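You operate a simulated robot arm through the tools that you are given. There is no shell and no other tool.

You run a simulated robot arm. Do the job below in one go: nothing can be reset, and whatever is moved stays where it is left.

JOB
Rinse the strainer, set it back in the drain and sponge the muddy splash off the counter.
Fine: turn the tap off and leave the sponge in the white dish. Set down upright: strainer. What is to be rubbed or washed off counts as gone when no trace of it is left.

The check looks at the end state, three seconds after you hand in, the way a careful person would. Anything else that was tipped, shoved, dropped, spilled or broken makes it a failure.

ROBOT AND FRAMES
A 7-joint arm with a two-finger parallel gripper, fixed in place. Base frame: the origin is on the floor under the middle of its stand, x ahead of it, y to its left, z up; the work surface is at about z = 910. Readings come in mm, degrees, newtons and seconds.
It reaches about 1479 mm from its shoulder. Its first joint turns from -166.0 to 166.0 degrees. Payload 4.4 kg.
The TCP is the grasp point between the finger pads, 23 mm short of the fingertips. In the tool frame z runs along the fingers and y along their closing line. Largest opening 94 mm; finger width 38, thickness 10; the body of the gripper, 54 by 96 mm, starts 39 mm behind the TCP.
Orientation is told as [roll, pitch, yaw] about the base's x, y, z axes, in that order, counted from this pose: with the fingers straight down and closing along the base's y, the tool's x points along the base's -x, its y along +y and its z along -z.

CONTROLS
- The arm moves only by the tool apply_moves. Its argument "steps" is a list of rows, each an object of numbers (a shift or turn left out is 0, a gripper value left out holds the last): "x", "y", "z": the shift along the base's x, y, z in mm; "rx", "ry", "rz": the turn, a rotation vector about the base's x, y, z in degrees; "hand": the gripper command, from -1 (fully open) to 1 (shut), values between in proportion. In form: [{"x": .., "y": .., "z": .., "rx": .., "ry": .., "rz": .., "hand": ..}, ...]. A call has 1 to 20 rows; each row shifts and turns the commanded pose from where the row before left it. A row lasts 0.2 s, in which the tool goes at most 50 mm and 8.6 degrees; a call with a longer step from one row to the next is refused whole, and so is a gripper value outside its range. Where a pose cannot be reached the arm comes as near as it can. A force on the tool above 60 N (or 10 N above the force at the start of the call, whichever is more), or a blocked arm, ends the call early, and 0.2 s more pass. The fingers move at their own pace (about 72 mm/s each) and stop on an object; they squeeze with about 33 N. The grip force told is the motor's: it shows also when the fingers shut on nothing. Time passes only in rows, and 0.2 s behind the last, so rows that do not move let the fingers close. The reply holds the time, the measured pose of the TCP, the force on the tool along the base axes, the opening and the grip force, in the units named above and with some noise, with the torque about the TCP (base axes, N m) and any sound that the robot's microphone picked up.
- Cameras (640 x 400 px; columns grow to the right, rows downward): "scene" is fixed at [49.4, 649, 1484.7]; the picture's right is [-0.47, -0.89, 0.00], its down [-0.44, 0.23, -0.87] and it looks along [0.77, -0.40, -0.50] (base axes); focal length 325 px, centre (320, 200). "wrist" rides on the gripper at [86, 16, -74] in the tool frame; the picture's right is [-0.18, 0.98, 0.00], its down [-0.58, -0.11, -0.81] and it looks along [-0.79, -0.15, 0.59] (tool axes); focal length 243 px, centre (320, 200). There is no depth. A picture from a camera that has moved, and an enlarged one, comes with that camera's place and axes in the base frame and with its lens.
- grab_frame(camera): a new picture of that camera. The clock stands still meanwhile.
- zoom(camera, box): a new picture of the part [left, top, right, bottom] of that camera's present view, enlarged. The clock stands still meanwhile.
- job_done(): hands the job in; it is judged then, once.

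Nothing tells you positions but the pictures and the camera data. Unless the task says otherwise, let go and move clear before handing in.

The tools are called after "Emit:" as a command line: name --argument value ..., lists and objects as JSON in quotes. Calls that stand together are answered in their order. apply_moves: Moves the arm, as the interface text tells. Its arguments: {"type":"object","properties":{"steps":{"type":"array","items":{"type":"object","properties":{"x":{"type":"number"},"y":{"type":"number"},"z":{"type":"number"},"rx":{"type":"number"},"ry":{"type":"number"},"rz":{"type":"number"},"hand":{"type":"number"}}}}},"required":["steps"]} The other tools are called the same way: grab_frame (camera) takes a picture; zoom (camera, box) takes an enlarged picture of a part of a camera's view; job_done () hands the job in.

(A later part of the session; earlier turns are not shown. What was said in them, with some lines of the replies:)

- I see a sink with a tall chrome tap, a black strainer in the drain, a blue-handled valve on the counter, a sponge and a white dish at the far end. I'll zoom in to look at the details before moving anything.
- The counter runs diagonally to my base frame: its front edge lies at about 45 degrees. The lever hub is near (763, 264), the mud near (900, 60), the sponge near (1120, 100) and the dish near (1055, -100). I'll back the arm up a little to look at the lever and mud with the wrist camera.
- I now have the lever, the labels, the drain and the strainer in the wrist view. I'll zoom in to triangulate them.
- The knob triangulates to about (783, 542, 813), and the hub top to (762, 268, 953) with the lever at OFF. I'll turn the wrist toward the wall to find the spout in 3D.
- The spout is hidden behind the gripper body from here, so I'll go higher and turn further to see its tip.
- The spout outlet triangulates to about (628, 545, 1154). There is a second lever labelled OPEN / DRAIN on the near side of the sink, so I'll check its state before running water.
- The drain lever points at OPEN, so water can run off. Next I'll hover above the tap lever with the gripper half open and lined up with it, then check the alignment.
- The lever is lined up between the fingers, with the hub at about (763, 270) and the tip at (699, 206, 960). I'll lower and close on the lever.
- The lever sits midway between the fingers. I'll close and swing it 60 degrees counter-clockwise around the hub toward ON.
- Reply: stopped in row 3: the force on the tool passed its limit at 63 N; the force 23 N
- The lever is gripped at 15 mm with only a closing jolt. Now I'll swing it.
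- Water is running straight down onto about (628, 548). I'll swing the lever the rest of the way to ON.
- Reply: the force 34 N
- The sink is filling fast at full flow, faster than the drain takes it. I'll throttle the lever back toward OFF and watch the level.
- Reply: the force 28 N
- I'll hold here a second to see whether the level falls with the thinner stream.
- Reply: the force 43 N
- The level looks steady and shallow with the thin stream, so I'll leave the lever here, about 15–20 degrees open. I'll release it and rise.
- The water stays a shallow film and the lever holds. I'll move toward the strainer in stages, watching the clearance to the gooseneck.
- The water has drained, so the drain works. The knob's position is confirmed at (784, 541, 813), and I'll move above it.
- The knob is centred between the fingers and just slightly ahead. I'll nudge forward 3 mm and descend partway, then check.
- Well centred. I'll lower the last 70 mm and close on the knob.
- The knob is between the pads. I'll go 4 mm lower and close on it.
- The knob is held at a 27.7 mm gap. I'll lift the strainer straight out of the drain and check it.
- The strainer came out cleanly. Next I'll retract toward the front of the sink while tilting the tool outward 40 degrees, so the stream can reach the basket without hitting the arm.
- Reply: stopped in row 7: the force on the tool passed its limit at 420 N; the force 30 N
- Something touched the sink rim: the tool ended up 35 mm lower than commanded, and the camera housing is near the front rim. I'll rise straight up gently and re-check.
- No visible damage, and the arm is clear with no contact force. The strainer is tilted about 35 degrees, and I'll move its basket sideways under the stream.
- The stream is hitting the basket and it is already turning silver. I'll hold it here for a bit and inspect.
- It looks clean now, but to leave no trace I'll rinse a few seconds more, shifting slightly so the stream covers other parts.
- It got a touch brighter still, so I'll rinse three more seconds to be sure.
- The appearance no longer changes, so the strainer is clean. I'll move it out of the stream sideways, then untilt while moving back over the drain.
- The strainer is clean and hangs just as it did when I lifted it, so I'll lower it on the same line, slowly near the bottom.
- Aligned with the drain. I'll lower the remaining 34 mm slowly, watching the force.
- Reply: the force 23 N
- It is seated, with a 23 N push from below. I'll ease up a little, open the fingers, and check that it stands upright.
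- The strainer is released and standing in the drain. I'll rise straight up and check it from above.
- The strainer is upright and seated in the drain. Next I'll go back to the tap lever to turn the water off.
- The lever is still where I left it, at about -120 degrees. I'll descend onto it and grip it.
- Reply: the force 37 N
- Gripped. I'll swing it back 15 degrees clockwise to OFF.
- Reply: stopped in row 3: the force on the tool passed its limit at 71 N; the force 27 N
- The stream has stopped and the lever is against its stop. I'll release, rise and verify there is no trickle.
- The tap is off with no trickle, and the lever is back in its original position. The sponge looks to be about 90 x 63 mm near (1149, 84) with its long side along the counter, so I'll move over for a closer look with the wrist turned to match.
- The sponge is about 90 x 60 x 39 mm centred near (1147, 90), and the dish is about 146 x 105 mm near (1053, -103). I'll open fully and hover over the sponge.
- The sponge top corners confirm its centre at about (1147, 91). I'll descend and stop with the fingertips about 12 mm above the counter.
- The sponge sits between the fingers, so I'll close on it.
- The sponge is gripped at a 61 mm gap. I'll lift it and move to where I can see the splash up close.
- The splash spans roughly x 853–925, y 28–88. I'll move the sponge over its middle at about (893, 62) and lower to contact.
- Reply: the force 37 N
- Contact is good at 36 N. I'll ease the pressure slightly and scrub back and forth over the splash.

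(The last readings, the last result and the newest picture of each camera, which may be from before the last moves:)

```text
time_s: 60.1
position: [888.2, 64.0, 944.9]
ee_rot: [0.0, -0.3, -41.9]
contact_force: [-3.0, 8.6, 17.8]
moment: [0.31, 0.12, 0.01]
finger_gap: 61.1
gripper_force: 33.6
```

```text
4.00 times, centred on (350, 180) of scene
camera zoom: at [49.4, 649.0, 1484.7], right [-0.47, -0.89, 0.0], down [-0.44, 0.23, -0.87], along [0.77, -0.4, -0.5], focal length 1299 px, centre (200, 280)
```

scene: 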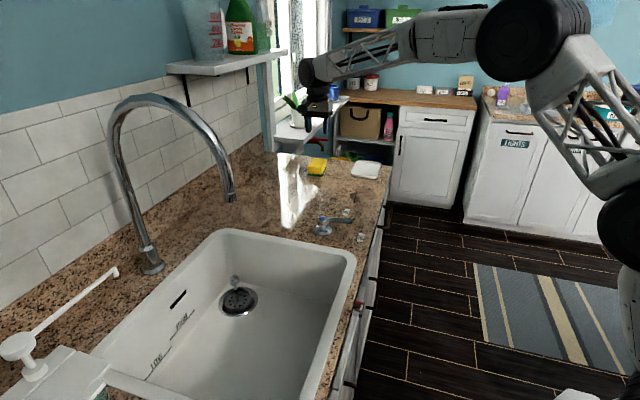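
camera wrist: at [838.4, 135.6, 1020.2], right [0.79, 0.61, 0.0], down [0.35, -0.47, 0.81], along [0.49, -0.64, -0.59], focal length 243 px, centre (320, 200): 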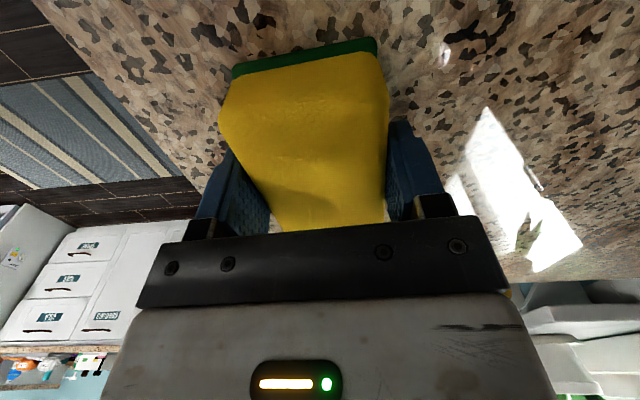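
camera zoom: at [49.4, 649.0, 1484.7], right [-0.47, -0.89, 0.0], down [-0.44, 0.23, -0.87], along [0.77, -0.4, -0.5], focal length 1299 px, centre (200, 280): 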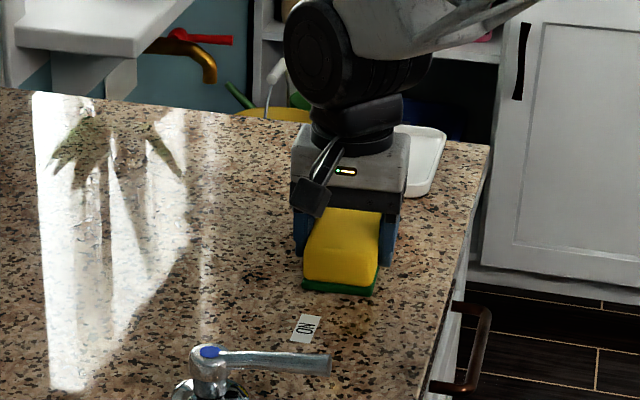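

I'll lift off and shift along the counter to see what remains.

Emit:
apply_moves --steps '[{"z": 30}, {"z": 30, "x": 15, "y": -15}, {"x": 30, "y": -30}, {"x": 30, "y": -30}, {"x": 15, "y": -15}, {}]'

Emit:
zoom --camera "scene" --box '[310, 150, 400, 220]'

Emit:
grab_frame --camera "wrist"

```text
time_s: 61.5
position: [981.8, -27.0, 1005.2]
ee_rot: [-0.1, -0.3, -41.8]
contact_force: [-0.3, -0.6, -1.8]
moment: [-0.01, 0.04, -0.01]
finger_gap: 60.8
gripper_force: 33.4
```

```text
5.71 times, centred on (355, 185) of scene
camera zoom: at [49.4, 649.0, 1484.7], right [-0.47, -0.89, 0.0], down [-0.44, 0.23, -0.87], along [0.77, -0.4, -0.5], focal length 1856 px, centre (120, 286)
```

zoom: 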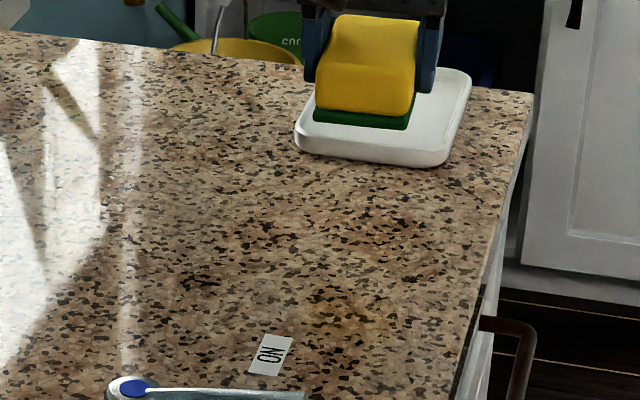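

```text
taken
camera wrist: at [928.2, 44.8, 1079.0], right [0.79, 0.61, 0.0], down [0.36, -0.47, 0.81], along [0.49, -0.64, -0.59], focal length 243 px, centre (320, 200)
```

wrist: 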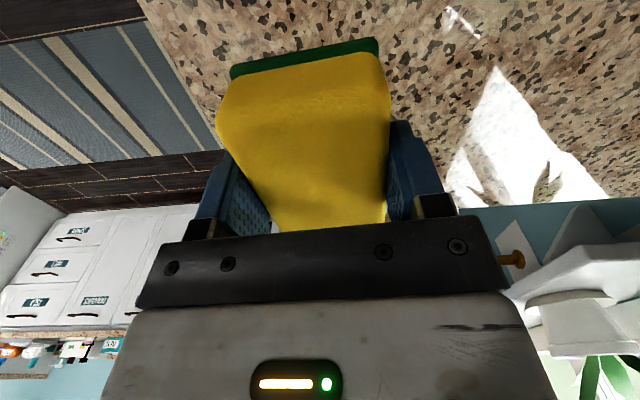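

Emit:
zoom --camera "scene" --box '[335, 180, 380, 215]'

Emit:
zoom --camera "scene" --box '[260, 140, 400, 250]'

```text
11.43 times, centred on (358, 198) of scene
camera zoom: at [49.4, 649.0, 1484.7], right [-0.47, -0.89, 0.0], down [-0.44, 0.23, -0.87], along [0.77, -0.4, -0.5], focal length 3711 px, centre (-109, 229)
```

zoom: 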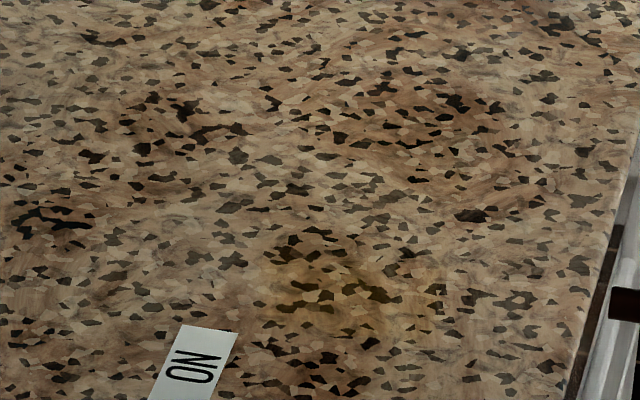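

```text
3.64 times, centred on (330, 195) of scene
camera zoom: at [49.4, 649.0, 1484.7], right [-0.47, -0.89, 0.0], down [-0.44, 0.23, -0.87], along [0.77, -0.4, -0.5], focal length 1181 px, centre (284, 218)
```

zoom: 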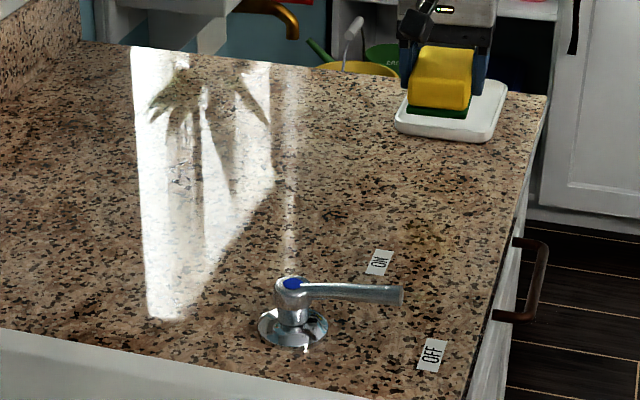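

The dark mud is gone. I do see a faint olive tint near the ON label that may be granite or thin residue, so I'll scrub that area a second time, wider, while keeping off the label.

Emit:
apply_moves --steps '[{"x": -26, "y": 24}, {"x": -26, "y": 24}, {"x": -26, "y": 24}, {"x": -24, "y": 23}, {"z": -30}, {"z": -22}, {"z": -7}, {"z": -2.5}, {}]'

Emit:
apply_moves --steps '[{"x": -14, "y": -14}, {"x": 12, "y": -12}, {"x": 12, "y": -12}, {"x": -12, "y": 12}, {"x": -12, "y": 12}, {"x": -11.6, "y": 11.6}, {"x": -11.6, "y": 11.6}, {"x": 14, "y": 14}, {"x": 11.6, "y": -11.6}, {"x": 11.6, "y": -11.6}, {"x": 12, "y": -12}, {"x": 12, "y": -12}, {"x": 14, "y": 14}, {"x": -12, "y": 12}, {"x": -12, "y": 12}, {"x": -11.6, "y": 11.6}, {"x": -11.6, "y": 11.6}, {"x": 6, "y": -17}, {"x": 6.7, "y": -16.9}, {}]'

```text
time_s: 63.5
position: [878.0, 68.2, 944.1]
ee_rot: [-0.1, -0.3, -41.9]
contact_force: [0.0, -0.1, -0.1]
moment: [0.01, 0.0, -0.01]
finger_gap: 61.2
gripper_force: 32.9
```

```text
time_s: 67.8
position: [882.3, 71.3, 944.2]
ee_rot: [-0.1, -0.3, -41.8]
contact_force: [-1.3, 4.6, 11.1]
moment: [0.2, 0.0, 0.02]
finger_gap: 60.8
gripper_force: 33.3
```

Contact was light that time because the sponge slid up a little in the grip. I'll press 2 mm lower and repeat the pass.

Emit:
apply_moves --steps '[{"z": -2}, {}]'

Emit:
apply_moves --steps '[{"x": -12, "y": -12}, {"x": 12, "y": -12}, {"x": 12, "y": -12}, {"x": -12, "y": 12}, {"x": -12, "y": 12}, {"x": -11.6, "y": 11.6}, {"x": -11.6, "y": 11.6}, {"x": 12, "y": 12}, {"x": 11.6, "y": -11.6}, {"x": 11.6, "y": -11.6}, {"x": 12, "y": -12}, {"x": 12, "y": -12}, {"x": 12, "y": 12}, {"x": -12, "y": 12}, {"x": -12, "y": 12}, {"x": -11.6, "y": 11.6}, {"x": -11.6, "y": 11.6}, {"x": 5.6, "y": -17.6}, {"x": 5.6, "y": -17.6}, {}]'

```text
time_s: 68.3
position: [883.6, 71.8, 943.2]
ee_rot: [0.0, -0.4, -41.8]
contact_force: [-14.1, -2.9, 47.5]
moment: [-0.11, 0.43, -0.03]
finger_gap: 61.1
gripper_force: 32.7
```

```text
time_s: 72.5
position: [884.3, 71.6, 943.0]
ee_rot: [-0.2, -0.3, -41.9]
contact_force: [0.4, -0.2, 0.1]
moment: [-0.03, -0.01, 0.01]
finger_gap: 60.9
gripper_force: 33.0
```

I'll lift off, move aside and inspect again.

Emit:
apply_moves --steps '[{"z": 30}, {"z": 32, "x": 15, "y": -15}, {"x": 30, "y": -30}, {"x": 30, "y": -30}, {"x": 20, "y": -20}, {}]'

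Emit:
zoom --camera "scene" --box '[335, 180, 380, 215]'

Emit:
zoom --camera "scene" --box '[260, 140, 400, 250]'

Emit:
grab_frame --camera "wrist"

```text
time_s: 74.0
position: [976.4, -22.5, 1006.1]
ee_rot: [-0.1, -0.3, -41.9]
contact_force: [0.1, -0.2, -0.4]
moment: [-0.02, -0.01, 0.01]
finger_gap: 60.9
gripper_force: 32.8
```

```text
11.43 times, centred on (358, 198) of scene
camera zoom: at [49.4, 649.0, 1484.7], right [-0.47, -0.89, 0.0], down [-0.44, 0.23, -0.87], along [0.77, -0.4, -0.5], focal length 3711 px, centre (-109, 229)
```

zoom: 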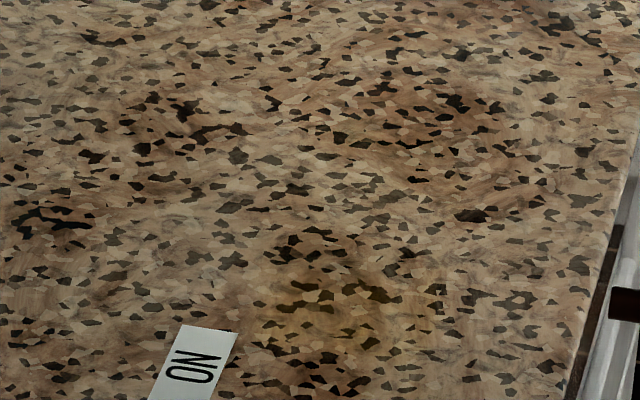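

```text
3.64 times, centred on (330, 195) of scene
camera zoom: at [49.4, 649.0, 1484.7], right [-0.47, -0.89, 0.0], down [-0.44, 0.23, -0.87], along [0.77, -0.4, -0.5], focal length 1181 px, centre (284, 218)
```

zoom: 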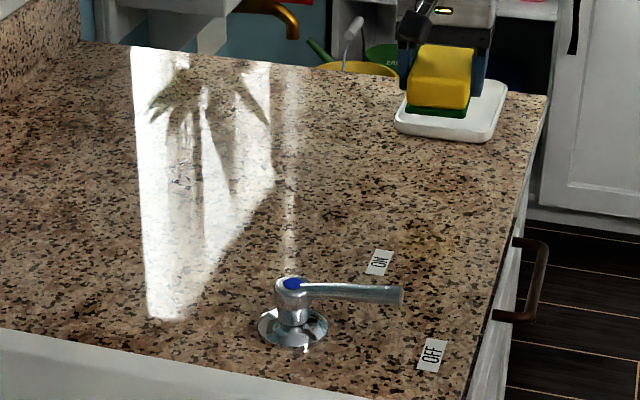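

```text
taken
camera wrist: at [924.1, 49.0, 1079.9], right [0.79, 0.61, 0.0], down [0.36, -0.47, 0.81], along [0.49, -0.64, -0.59], focal length 243 px, centre (320, 200)
```

wrist: 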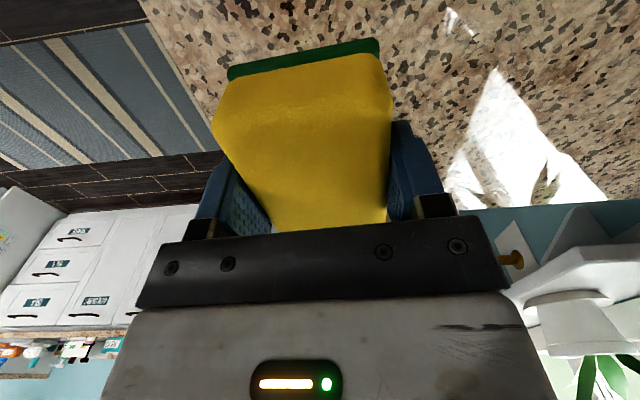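

The splash is gone and the remaining tint hasn't moved, so it could be the stone itself. I'll rise and back off to view that patch directly with the wrist camera before parking the sponge.

Emit:
apply_moves --steps '[{"x": -38, "y": 8, "z": 25}, {"x": -38, "y": 8, "z": 25}, {"x": -38, "y": 8, "z": 25}, {"x": -38, "y": 9, "z": 25}, {"x": -38, "y": 9, "z": 25}, {"x": -38, "y": 9, "z": 22}, {"x": -37, "y": 9}, {}]'

Emit:
grab_frame --camera "wrist"

Emit:
zoom --camera "scene" --box '[335, 180, 380, 215]'

```text
time_s: 75.8
position: [713.6, 34.8, 1149.7]
ee_rot: [-0.1, -0.3, -41.9]
contact_force: [-1.0, 0.8, -0.6]
moment: [-0.01, 0.01, -0.03]
finger_gap: 60.9
gripper_force: 32.9
```

```text
taken
camera wrist: at [660.1, 106.7, 1223.7], right [0.79, 0.61, 0.0], down [0.36, -0.47, 0.81], along [0.49, -0.64, -0.59], focal length 243 px, centre (320, 200)
```

wrist: 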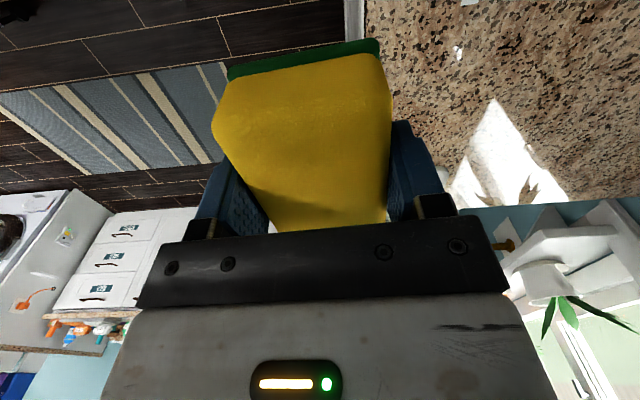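

```text
11.43 times, centred on (358, 198) of scene
camera zoom: at [49.4, 649.0, 1484.7], right [-0.47, -0.89, 0.0], down [-0.44, 0.23, -0.87], along [0.77, -0.4, -0.5], focal length 3711 px, centre (-109, 229)
```

zoom: 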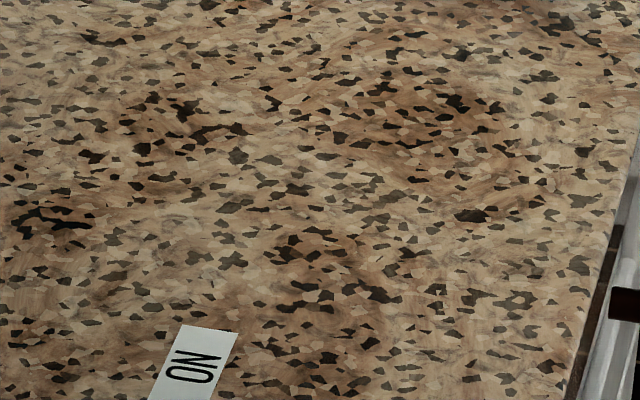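

The tint vanished when the sponge moved away, so it was only a reflection. I'll zoom once more to confirm the spot is clean.

Emit:
zoom --camera "wrist" --box '[370, 0, 530, 110]'

Emit:
grab_frame --camera "scene"

Emit:
zoom --camera "scene" --box '[310, 150, 400, 220]'

```text
3.64 times, centred on (450, 55) of wrist
camera zoom: at [660.1, 106.7, 1223.7], right [0.79, 0.61, 0.0], down [0.36, -0.47, 0.81], along [0.49, -0.64, -0.59], focal length 882 px, centre (-153, 727)
```

zoom: 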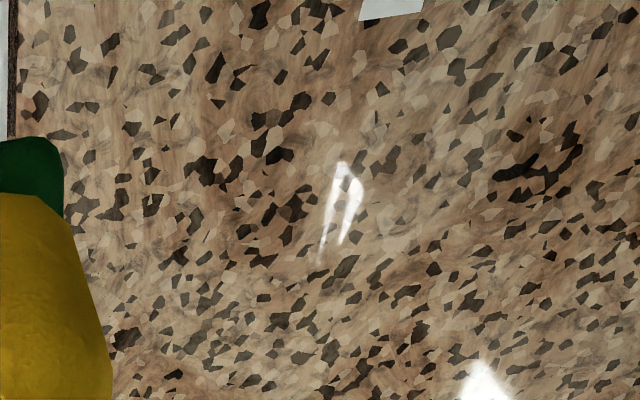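

```text
taken
```

scene: 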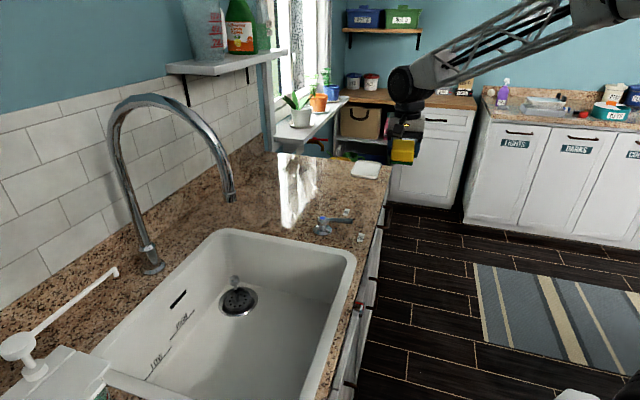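

```text
5.71 times, centred on (355, 185) of scene
camera zoom: at [49.4, 649.0, 1484.7], right [-0.47, -0.89, 0.0], down [-0.44, 0.23, -0.87], along [0.77, -0.4, -0.5], focal length 1856 px, centre (120, 286)
```

zoom: 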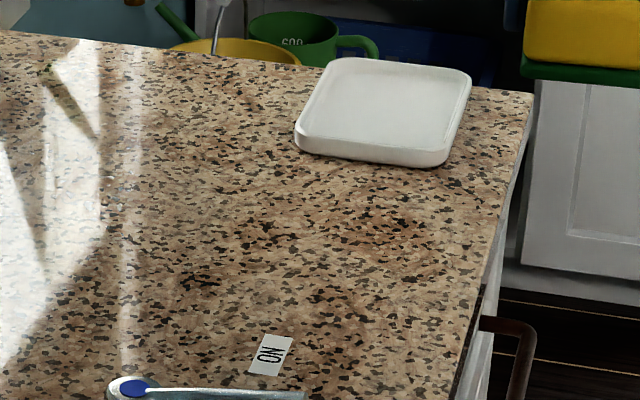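

The counter is clean. Next I'll carry the sponge over the dish, whose centre is about (1048, -94), and check alignment from above.

Emit:
apply_moves --steps '[{"x": 37, "y": -14, "z": 0}, {"x": 37, "y": -14, "z": 0}, {"x": 37, "y": -14, "z": -10}, {"x": 37, "y": -14, "z": -20}, {"x": 37, "y": -14, "z": -20}, {"x": 37, "y": -14, "z": -20}, {"x": 37, "y": -15, "z": -20}, {"x": 37, "y": -15, "z": -20}, {"x": 38, "y": -15, "z": -20}, {}]'

Emit:
grab_frame --camera "wrist"

Emit:
zoom --camera "scene" --box '[310, 120, 430, 210]'

```text
time_s: 78.0
position: [1048.5, -91.5, 1025.3]
ee_rot: [-0.2, -0.3, -42.1]
contact_force: [0.0, 0.8, 0.0]
moment: [-0.05, -0.06, -0.03]
finger_gap: 61.2
gripper_force: 33.2
```

```text
taken
camera wrist: at [994.5, -19.7, 1098.6], right [0.79, 0.61, 0.0], down [0.36, -0.47, 0.81], along [0.49, -0.64, -0.59], focal length 243 px, centre (320, 200)
```

wrist: 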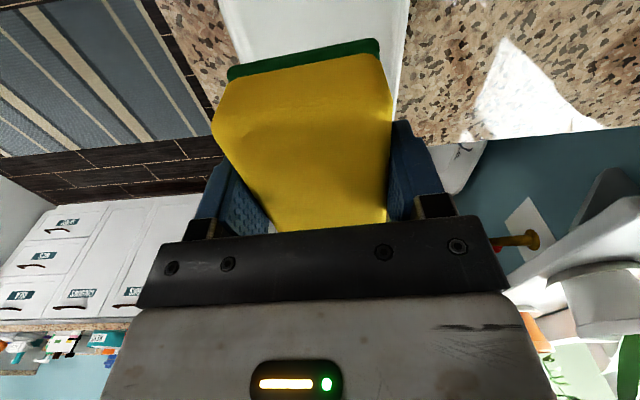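

```text
4.44 times, centred on (370, 165) of scene
camera zoom: at [49.4, 649.0, 1484.7], right [-0.47, -0.89, 0.0], down [-0.44, 0.23, -0.87], along [0.77, -0.4, -0.5], focal length 1443 px, centre (98, 356)
```

zoom: 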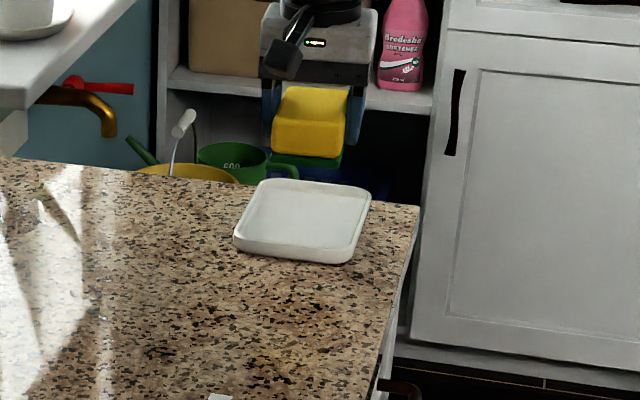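

The dish spans about w 626–733 in counter coordinates, centred just 3 mm from the tool. I'll nudge and lower partway.

Emit:
apply_moves --steps '[{"x": 2, "y": 2, "z": -20}, {"z": -25}, {"z": -10}, {}]'

Emit:
zoom --camera "scene" --box '[320, 130, 420, 200]'

Emit:
grab_frame --camera "wrist"

```text
time_s: 79.0
position: [1050.0, -89.1, 967.9]
ee_rot: [-0.1, -0.3, -41.9]
contact_force: [0.3, 0.0, 0.1]
moment: [0.03, -0.03, -0.02]
finger_gap: 61.0
gripper_force: 33.6
```

```text
5.71 times, centred on (370, 165) of scene
camera zoom: at [49.4, 649.0, 1484.7], right [-0.47, -0.89, 0.0], down [-0.44, 0.23, -0.87], along [0.77, -0.4, -0.5], focal length 1856 px, centre (34, 400)
```

zoom: 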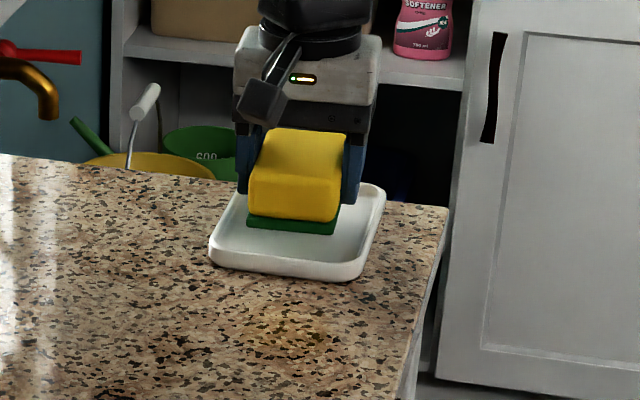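

```text
taken
camera wrist: at [996.7, -17.5, 1041.5], right [0.79, 0.61, 0.0], down [0.36, -0.47, 0.81], along [0.49, -0.64, -0.59], focal length 243 px, centre (320, 200)
```

wrist: 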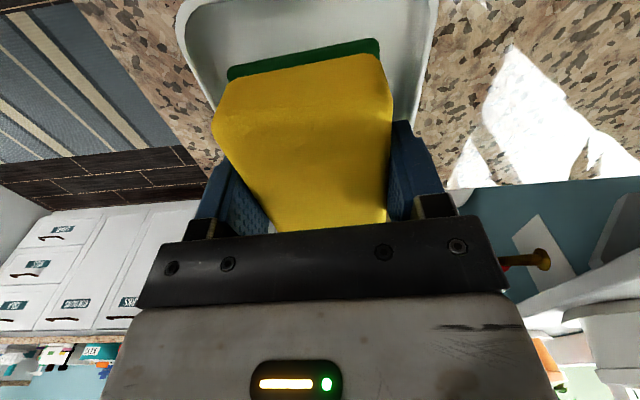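

The sponge is well over the dish. I'll nudge 3 mm to centre it and lower slowly until it touches the dish floor.

Emit:
apply_moves --steps '[{"x": 2, "y": 2, "z": -5}, {"z": -4}, {"z": -2}, {}]'

Emit:
zoom --camera "scene" --box '[320, 130, 420, 200]'

```text
time_s: 80.0
position: [1052.4, -87.2, 954.4]
ee_rot: [-0.1, -0.3, -41.9]
contact_force: [-0.5, 0.5, -1.5]
moment: [-0.02, 0.0, -0.01]
finger_gap: 60.9
gripper_force: 32.9
```

```text
5.71 times, centred on (370, 165) of scene
camera zoom: at [49.4, 649.0, 1484.7], right [-0.47, -0.89, 0.0], down [-0.44, 0.23, -0.87], along [0.77, -0.4, -0.5], focal length 1856 px, centre (34, 400)
```

zoom: 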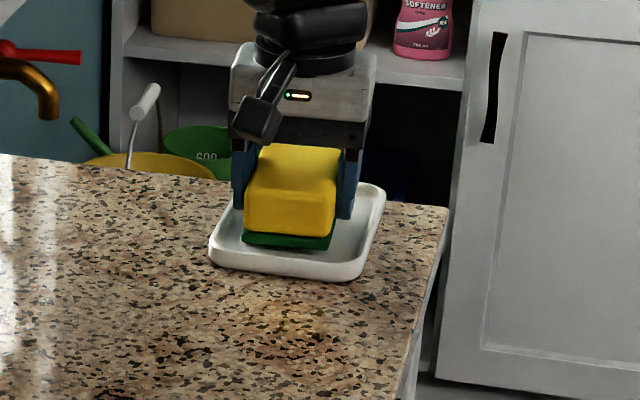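

Emit:
zoom --camera "scene" --box '[350, 150, 400, 185]'

Emit:
grab_frame --camera "wrist"

```text
11.43 times, centred on (375, 168) of scene
camera zoom: at [49.4, 649.0, 1484.7], right [-0.47, -0.89, 0.0], down [-0.44, 0.23, -0.87], along [0.77, -0.4, -0.5], focal length 3711 px, centre (-309, 571)
```

zoom: 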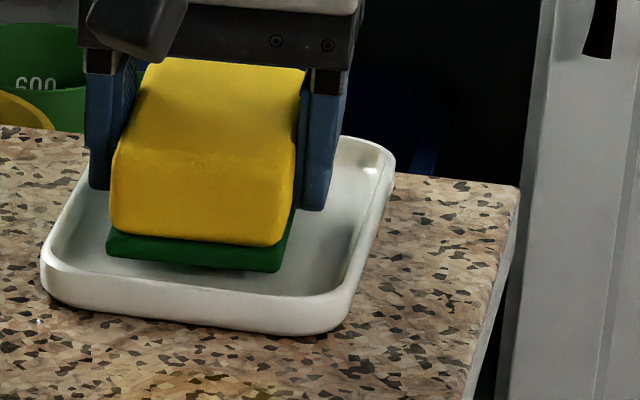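

```text
taken
camera wrist: at [998.7, -15.8, 1029.3], right [0.79, 0.61, 0.0], down [0.36, -0.47, 0.81], along [0.49, -0.64, -0.59], focal length 243 px, centre (320, 200)
```

wrist: 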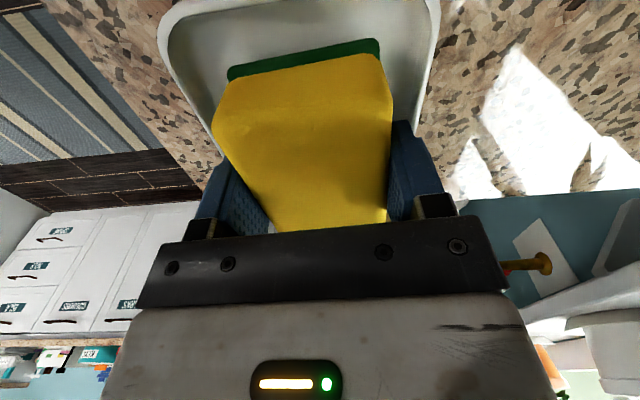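

From the side view the left finger is too close to the dish rim, so I'll shift 5 mm back before lowering further.

Emit:
apply_moves --steps '[{"z": 3}, {"x": -3.8, "y": -3.8}, {}]'

Emit:
zoom --camera "scene" --box '[350, 150, 400, 185]'

Emit:
zoom --camera "wrist" --box '[150, 0, 470, 230]'

```text
time_s: 80.8
position: [1047.1, -92.6, 957.9]
ee_rot: [0.0, -0.3, -41.9]
contact_force: [-0.4, 0.3, -0.3]
moment: [-0.03, -0.02, 0.01]
finger_gap: 61.1
gripper_force: 32.7
```

```text
11.43 times, centred on (375, 168) of scene
camera zoom: at [49.4, 649.0, 1484.7], right [-0.47, -0.89, 0.0], down [-0.44, 0.23, -0.87], along [0.77, -0.4, -0.5], focal length 3711 px, centre (-309, 571)
```

zoom: 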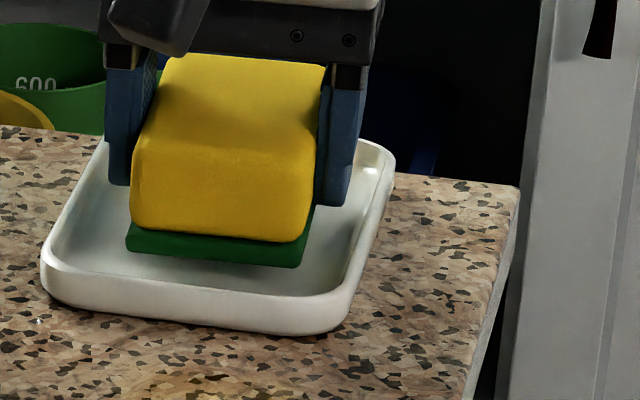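

```text
1.74 times, centred on (310, 115) of wrist
camera zoom: at [993.8, -20.9, 1032.0], right [0.79, 0.61, 0.0], down [0.36, -0.47, 0.81], along [0.49, -0.64, -0.59], focal length 422 px, centre (337, 348)
```

zoom: 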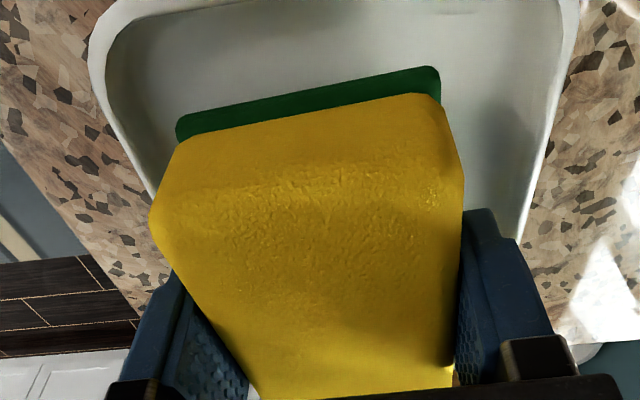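

Centred now, with about 7 mm clearance on both sides. I'll lower to the dish floor in small steps.

Emit:
apply_moves --steps '[{"z": -4}, {"z": -2.5}, {"z": -1.5}, {}]'

Emit:
zoom --camera "scene" --box '[350, 150, 400, 185]'

```text
time_s: 81.8
position: [1048.5, -93.0, 949.7]
ee_rot: [0.0, -0.4, -41.9]
contact_force: [-0.5, 0.6, -2.0]
moment: [0.03, -0.03, 0.0]
finger_gap: 60.9
gripper_force: 33.7
```

```text
11.43 times, centred on (375, 168) of scene
camera zoom: at [49.4, 649.0, 1484.7], right [-0.47, -0.89, 0.0], down [-0.44, 0.23, -0.87], along [0.77, -0.4, -0.5], focal length 3711 px, centre (-309, 571)
```

zoom: 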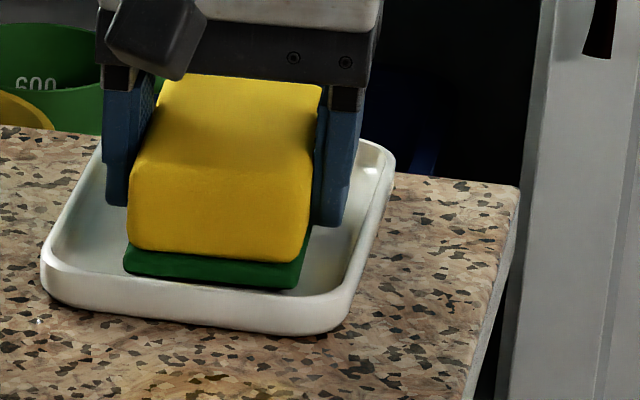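

Emit:
apply_moves --steps '[{"z": -1.5}, {"z": -1}, {}]'

Emit:
grab_frame --camera "wrist"

```text
time_s: 82.5
position: [1047.4, -92.7, 947.6]
ee_rot: [-0.1, -0.4, -42.0]
contact_force: [-0.5, -0.5, 2.6]
moment: [0.1, 0.02, 0.05]
finger_gap: 61.2
gripper_force: 32.9
```

```text
taken
camera wrist: at [994.6, -20.6, 1021.2], right [0.79, 0.61, 0.0], down [0.36, -0.47, 0.81], along [0.49, -0.64, -0.59], focal length 243 px, centre (320, 200)
```

wrist: 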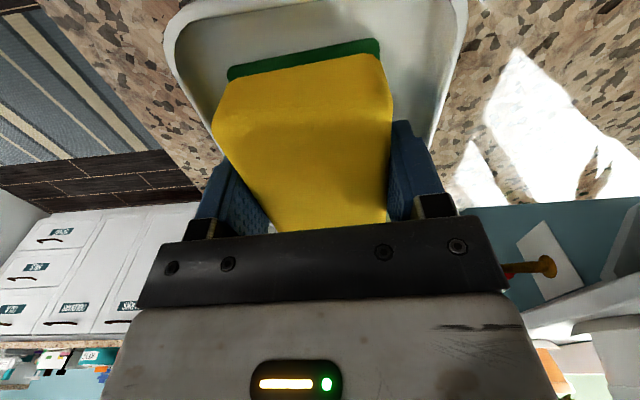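

Contact is just starting. One more millimetre, then I'll open only slightly so the fingers don't touch the rim.

Emit:
apply_moves --steps '[{"z": -1}, {}, {"hand": -0.36}, {"hand": -0.42}, {}]'

Emit:
zoom --camera "scene" --box '[350, 150, 400, 185]'

Emit:
grab_frame --camera "wrist"

```text
time_s: 83.8
position: [1049.1, -93.3, 945.4]
ee_rot: [-0.1, -0.3, -42.0]
contact_force: [-0.5, -0.4, 0.3]
moment: [0.0, -0.03, -0.01]
finger_gap: 66.5
gripper_force: 0.0
```

```text
11.43 times, centred on (375, 168) of scene
camera zoom: at [49.4, 649.0, 1484.7], right [-0.47, -0.89, 0.0], down [-0.44, 0.23, -0.87], along [0.77, -0.4, -0.5], focal length 3711 px, centre (-309, 571)
```

zoom: 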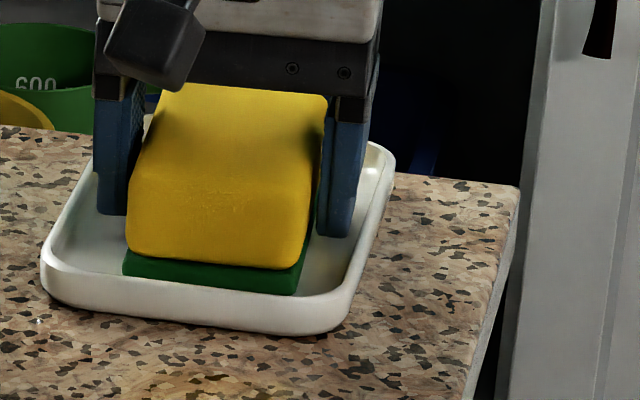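

```text
taken
camera wrist: at [994.3, -20.5, 1019.9], right [0.79, 0.61, 0.0], down [0.36, -0.47, 0.81], along [0.49, -0.64, -0.59], focal length 243 px, centre (320, 200)
```

wrist: 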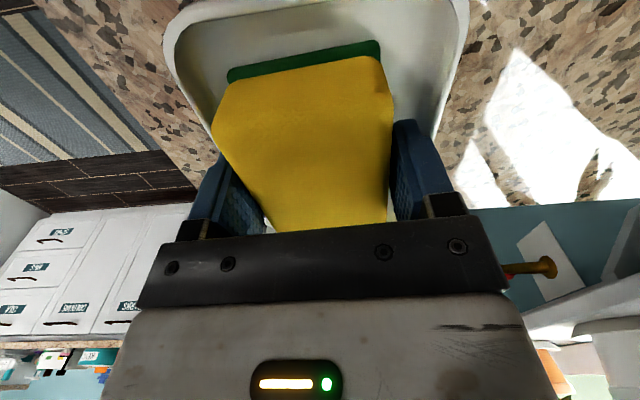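

The sponge is released inside the dish. I'll lift straight up, gently at first.

Emit:
apply_moves --steps '[{"z": 8}, {"z": 15}, {"z": 25, "hand": -0.6}, {"z": 40}, {"z": 45}, {}]'

Emit:
zoom --camera "scene" --box '[310, 120, 430, 210]'

Emit:
grab_frame --camera "wrist"

```text
time_s: 85.2
position: [1049.5, -89.2, 1083.3]
ee_rot: [-0.2, -0.3, -42.0]
contact_force: [-0.2, 0.3, -0.2]
moment: [-0.02, 0.01, -0.02]
finger_gap: 75.1
gripper_force: 0.1
```

```text
4.44 times, centred on (370, 165) of scene
camera zoom: at [49.4, 649.0, 1484.7], right [-0.47, -0.89, 0.0], down [-0.44, 0.23, -0.87], along [0.77, -0.4, -0.5], focal length 1443 px, centre (98, 356)
```

zoom: 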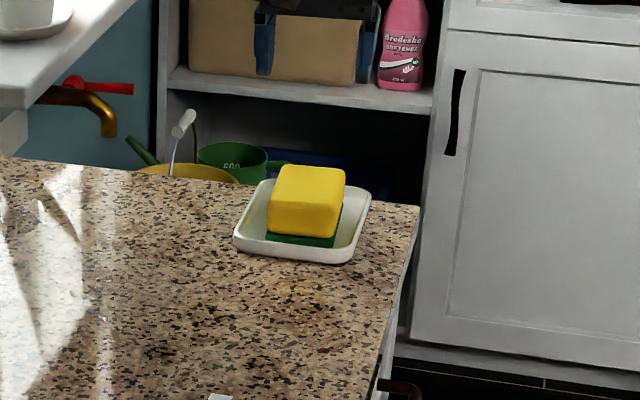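

```text
taken
camera wrist: at [995.7, -17.7, 1156.2], right [0.79, 0.61, 0.0], down [0.36, -0.47, 0.81], along [0.49, -0.64, -0.59], focal length 243 px, centre (320, 200)
```

wrist: 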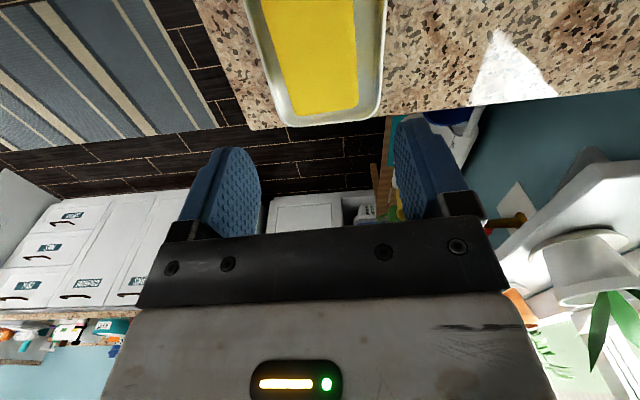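

The sponge rests inside the dish. I'll retreat to a clear pose and do a final inspection of the counter, sink, tap and strainer.

Emit:
apply_moves --steps '[{"x": -38, "y": 20, "z": 22}, {"x": -38, "y": 20, "z": 22}, {"x": -38, "y": 20, "z": 22}, {"x": -38, "y": 20, "z": 22}, {"x": -38, "y": 20, "z": 22}, {"x": -38, "y": 20, "z": 22, "rz": 8}, {"x": -38, "y": 20, "z": 22, "rz": 8}, {"x": -38, "y": 20, "z": 22, "rz": 8}, {"x": -38, "y": 20, "z": 22, "rz": 8}, {"x": -38, "y": 20, "rz": 8}, {}]'

Emit:
grab_frame --camera "scene"

Emit:
grab_frame --camera "wrist"

Emit:
zoom --camera "scene" --box '[310, 150, 400, 220]'

Emit:
zoom --camera "scene" --box '[180, 240, 300, 330]'

```text
time_s: 87.5
position: [667.7, 108.3, 1278.5]
ee_rot: [-0.1, -0.3, -1.8]
contact_force: [-1.1, -0.3, 0.3]
moment: [0.04, -0.01, 0.0]
finger_gap: 75.4
gripper_force: 0.1
```

```text
taken
```

scene: 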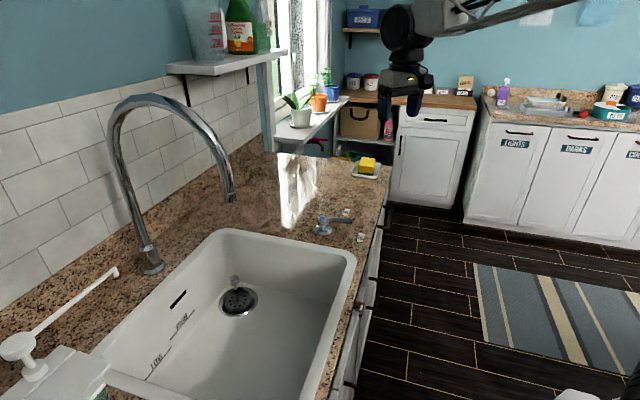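

```text
taken
camera wrist: at [581.5, 128.8, 1352.7], right [0.22, 0.98, 0.0], down [0.57, -0.13, 0.81], along [0.79, -0.18, -0.59], focal length 243 px, centre (320, 200)
```

wrist: 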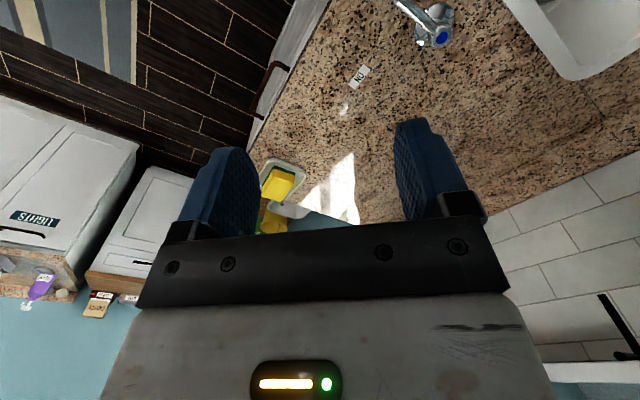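

```text
5.71 times, centred on (355, 185) of scene
camera zoom: at [49.4, 649.0, 1484.7], right [-0.47, -0.89, 0.0], down [-0.44, 0.23, -0.87], along [0.77, -0.4, -0.5], focal length 1856 px, centre (120, 286)
```

zoom: 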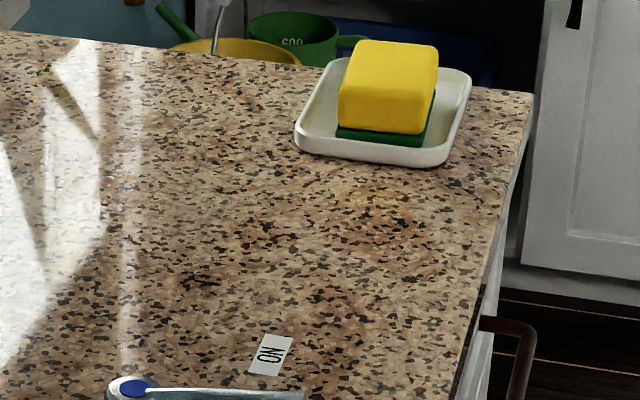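

```text
4.44 times, centred on (240, 285) of scene
camera zoom: at [49.4, 649.0, 1484.7], right [-0.47, -0.89, 0.0], down [-0.44, 0.23, -0.87], along [0.77, -0.4, -0.5], focal length 1443 px, centre (676, -178)
```

zoom: 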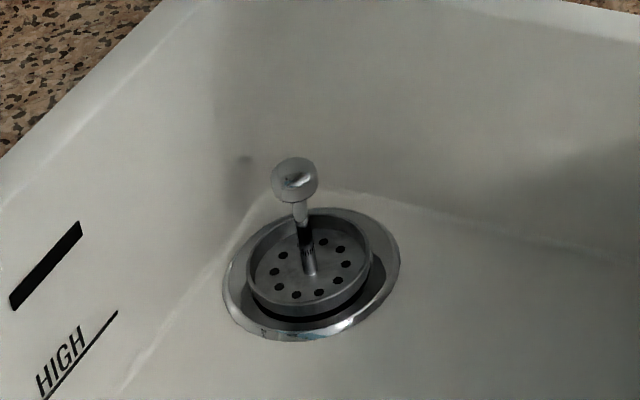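

The strainer is clean, upright and in its original spot, and the sponge is in the dish. I'll take one last look at the spout, the tap lever and the front rim.

Emit:
zoom --camera "scene" --box '[200, 160, 380, 300]'

Emit:
zoom --camera "wrist" --box '[230, 0, 470, 220]'

Emit:
zoom --camera "scene" --box '[200, 250, 400, 400]'

```text
2.86 times, centred on (290, 230) of scene
camera zoom: at [49.4, 649.0, 1484.7], right [-0.47, -0.89, 0.0], down [-0.44, 0.23, -0.87], along [0.77, -0.4, -0.5], focal length 928 px, centre (406, 114)
```

zoom: 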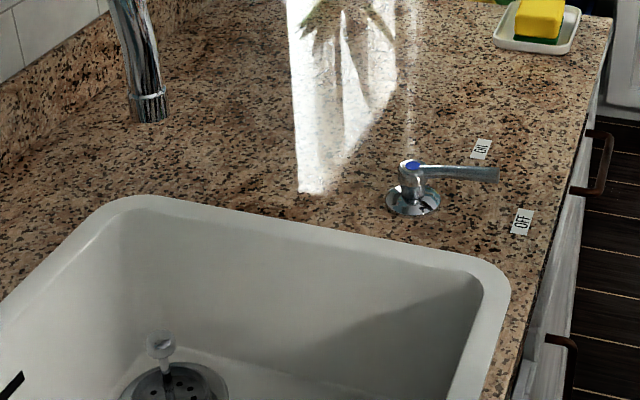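

```text
1.82 times, centred on (350, 110) of wrist
camera zoom: at [581.5, 128.8, 1352.7], right [0.22, 0.98, 0.0], down [0.57, -0.13, 0.81], along [0.79, -0.18, -0.59], focal length 441 px, centre (266, 364)
```

zoom: 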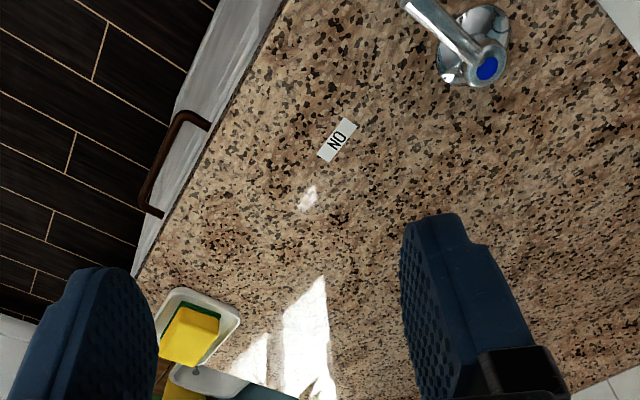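

```text
2.67 times, centred on (300, 325) of scene
camera zoom: at [49.4, 649.0, 1484.7], right [-0.47, -0.89, 0.0], down [-0.44, 0.23, -0.87], along [0.77, -0.4, -0.5], focal length 866 px, centre (373, -133)
```

zoom: 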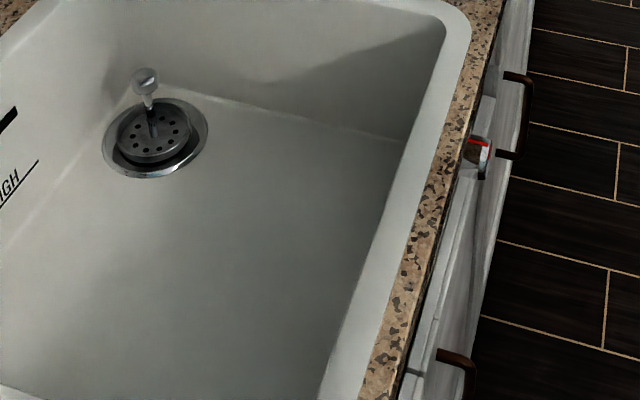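

The strainer is rinsed clean and back upright in the drain. The tap is off with no drip, the mud is off the counter, and the sponge is in the white dish. While rinsing, the wrist camera bumped the front rim of the sink once; I can see no damage there. The arm is clear, so I'm handing in.

Emit:
job_done

```text
The job is handed in.
```

I rinsed the strainer clean and set it back upright in the drain. The tap is off with no drip, the muddy splash is gone from the counter, and the sponge is in the white dish.

- **Bump on the sink:** while I was tilting the strainer toward the stream, the wrist camera hit the front rim of the sink. The force reading peaked at 420 N. I saw no damage to the rim and nothing else was moved.
- **Water in the sink:** at full flow the sink briefly took on a shallow film of water. I turned the tap down, and the water drained away.

The final pictures show the counter, drain, lever and dish as they should be, and the arm is clear of everything.
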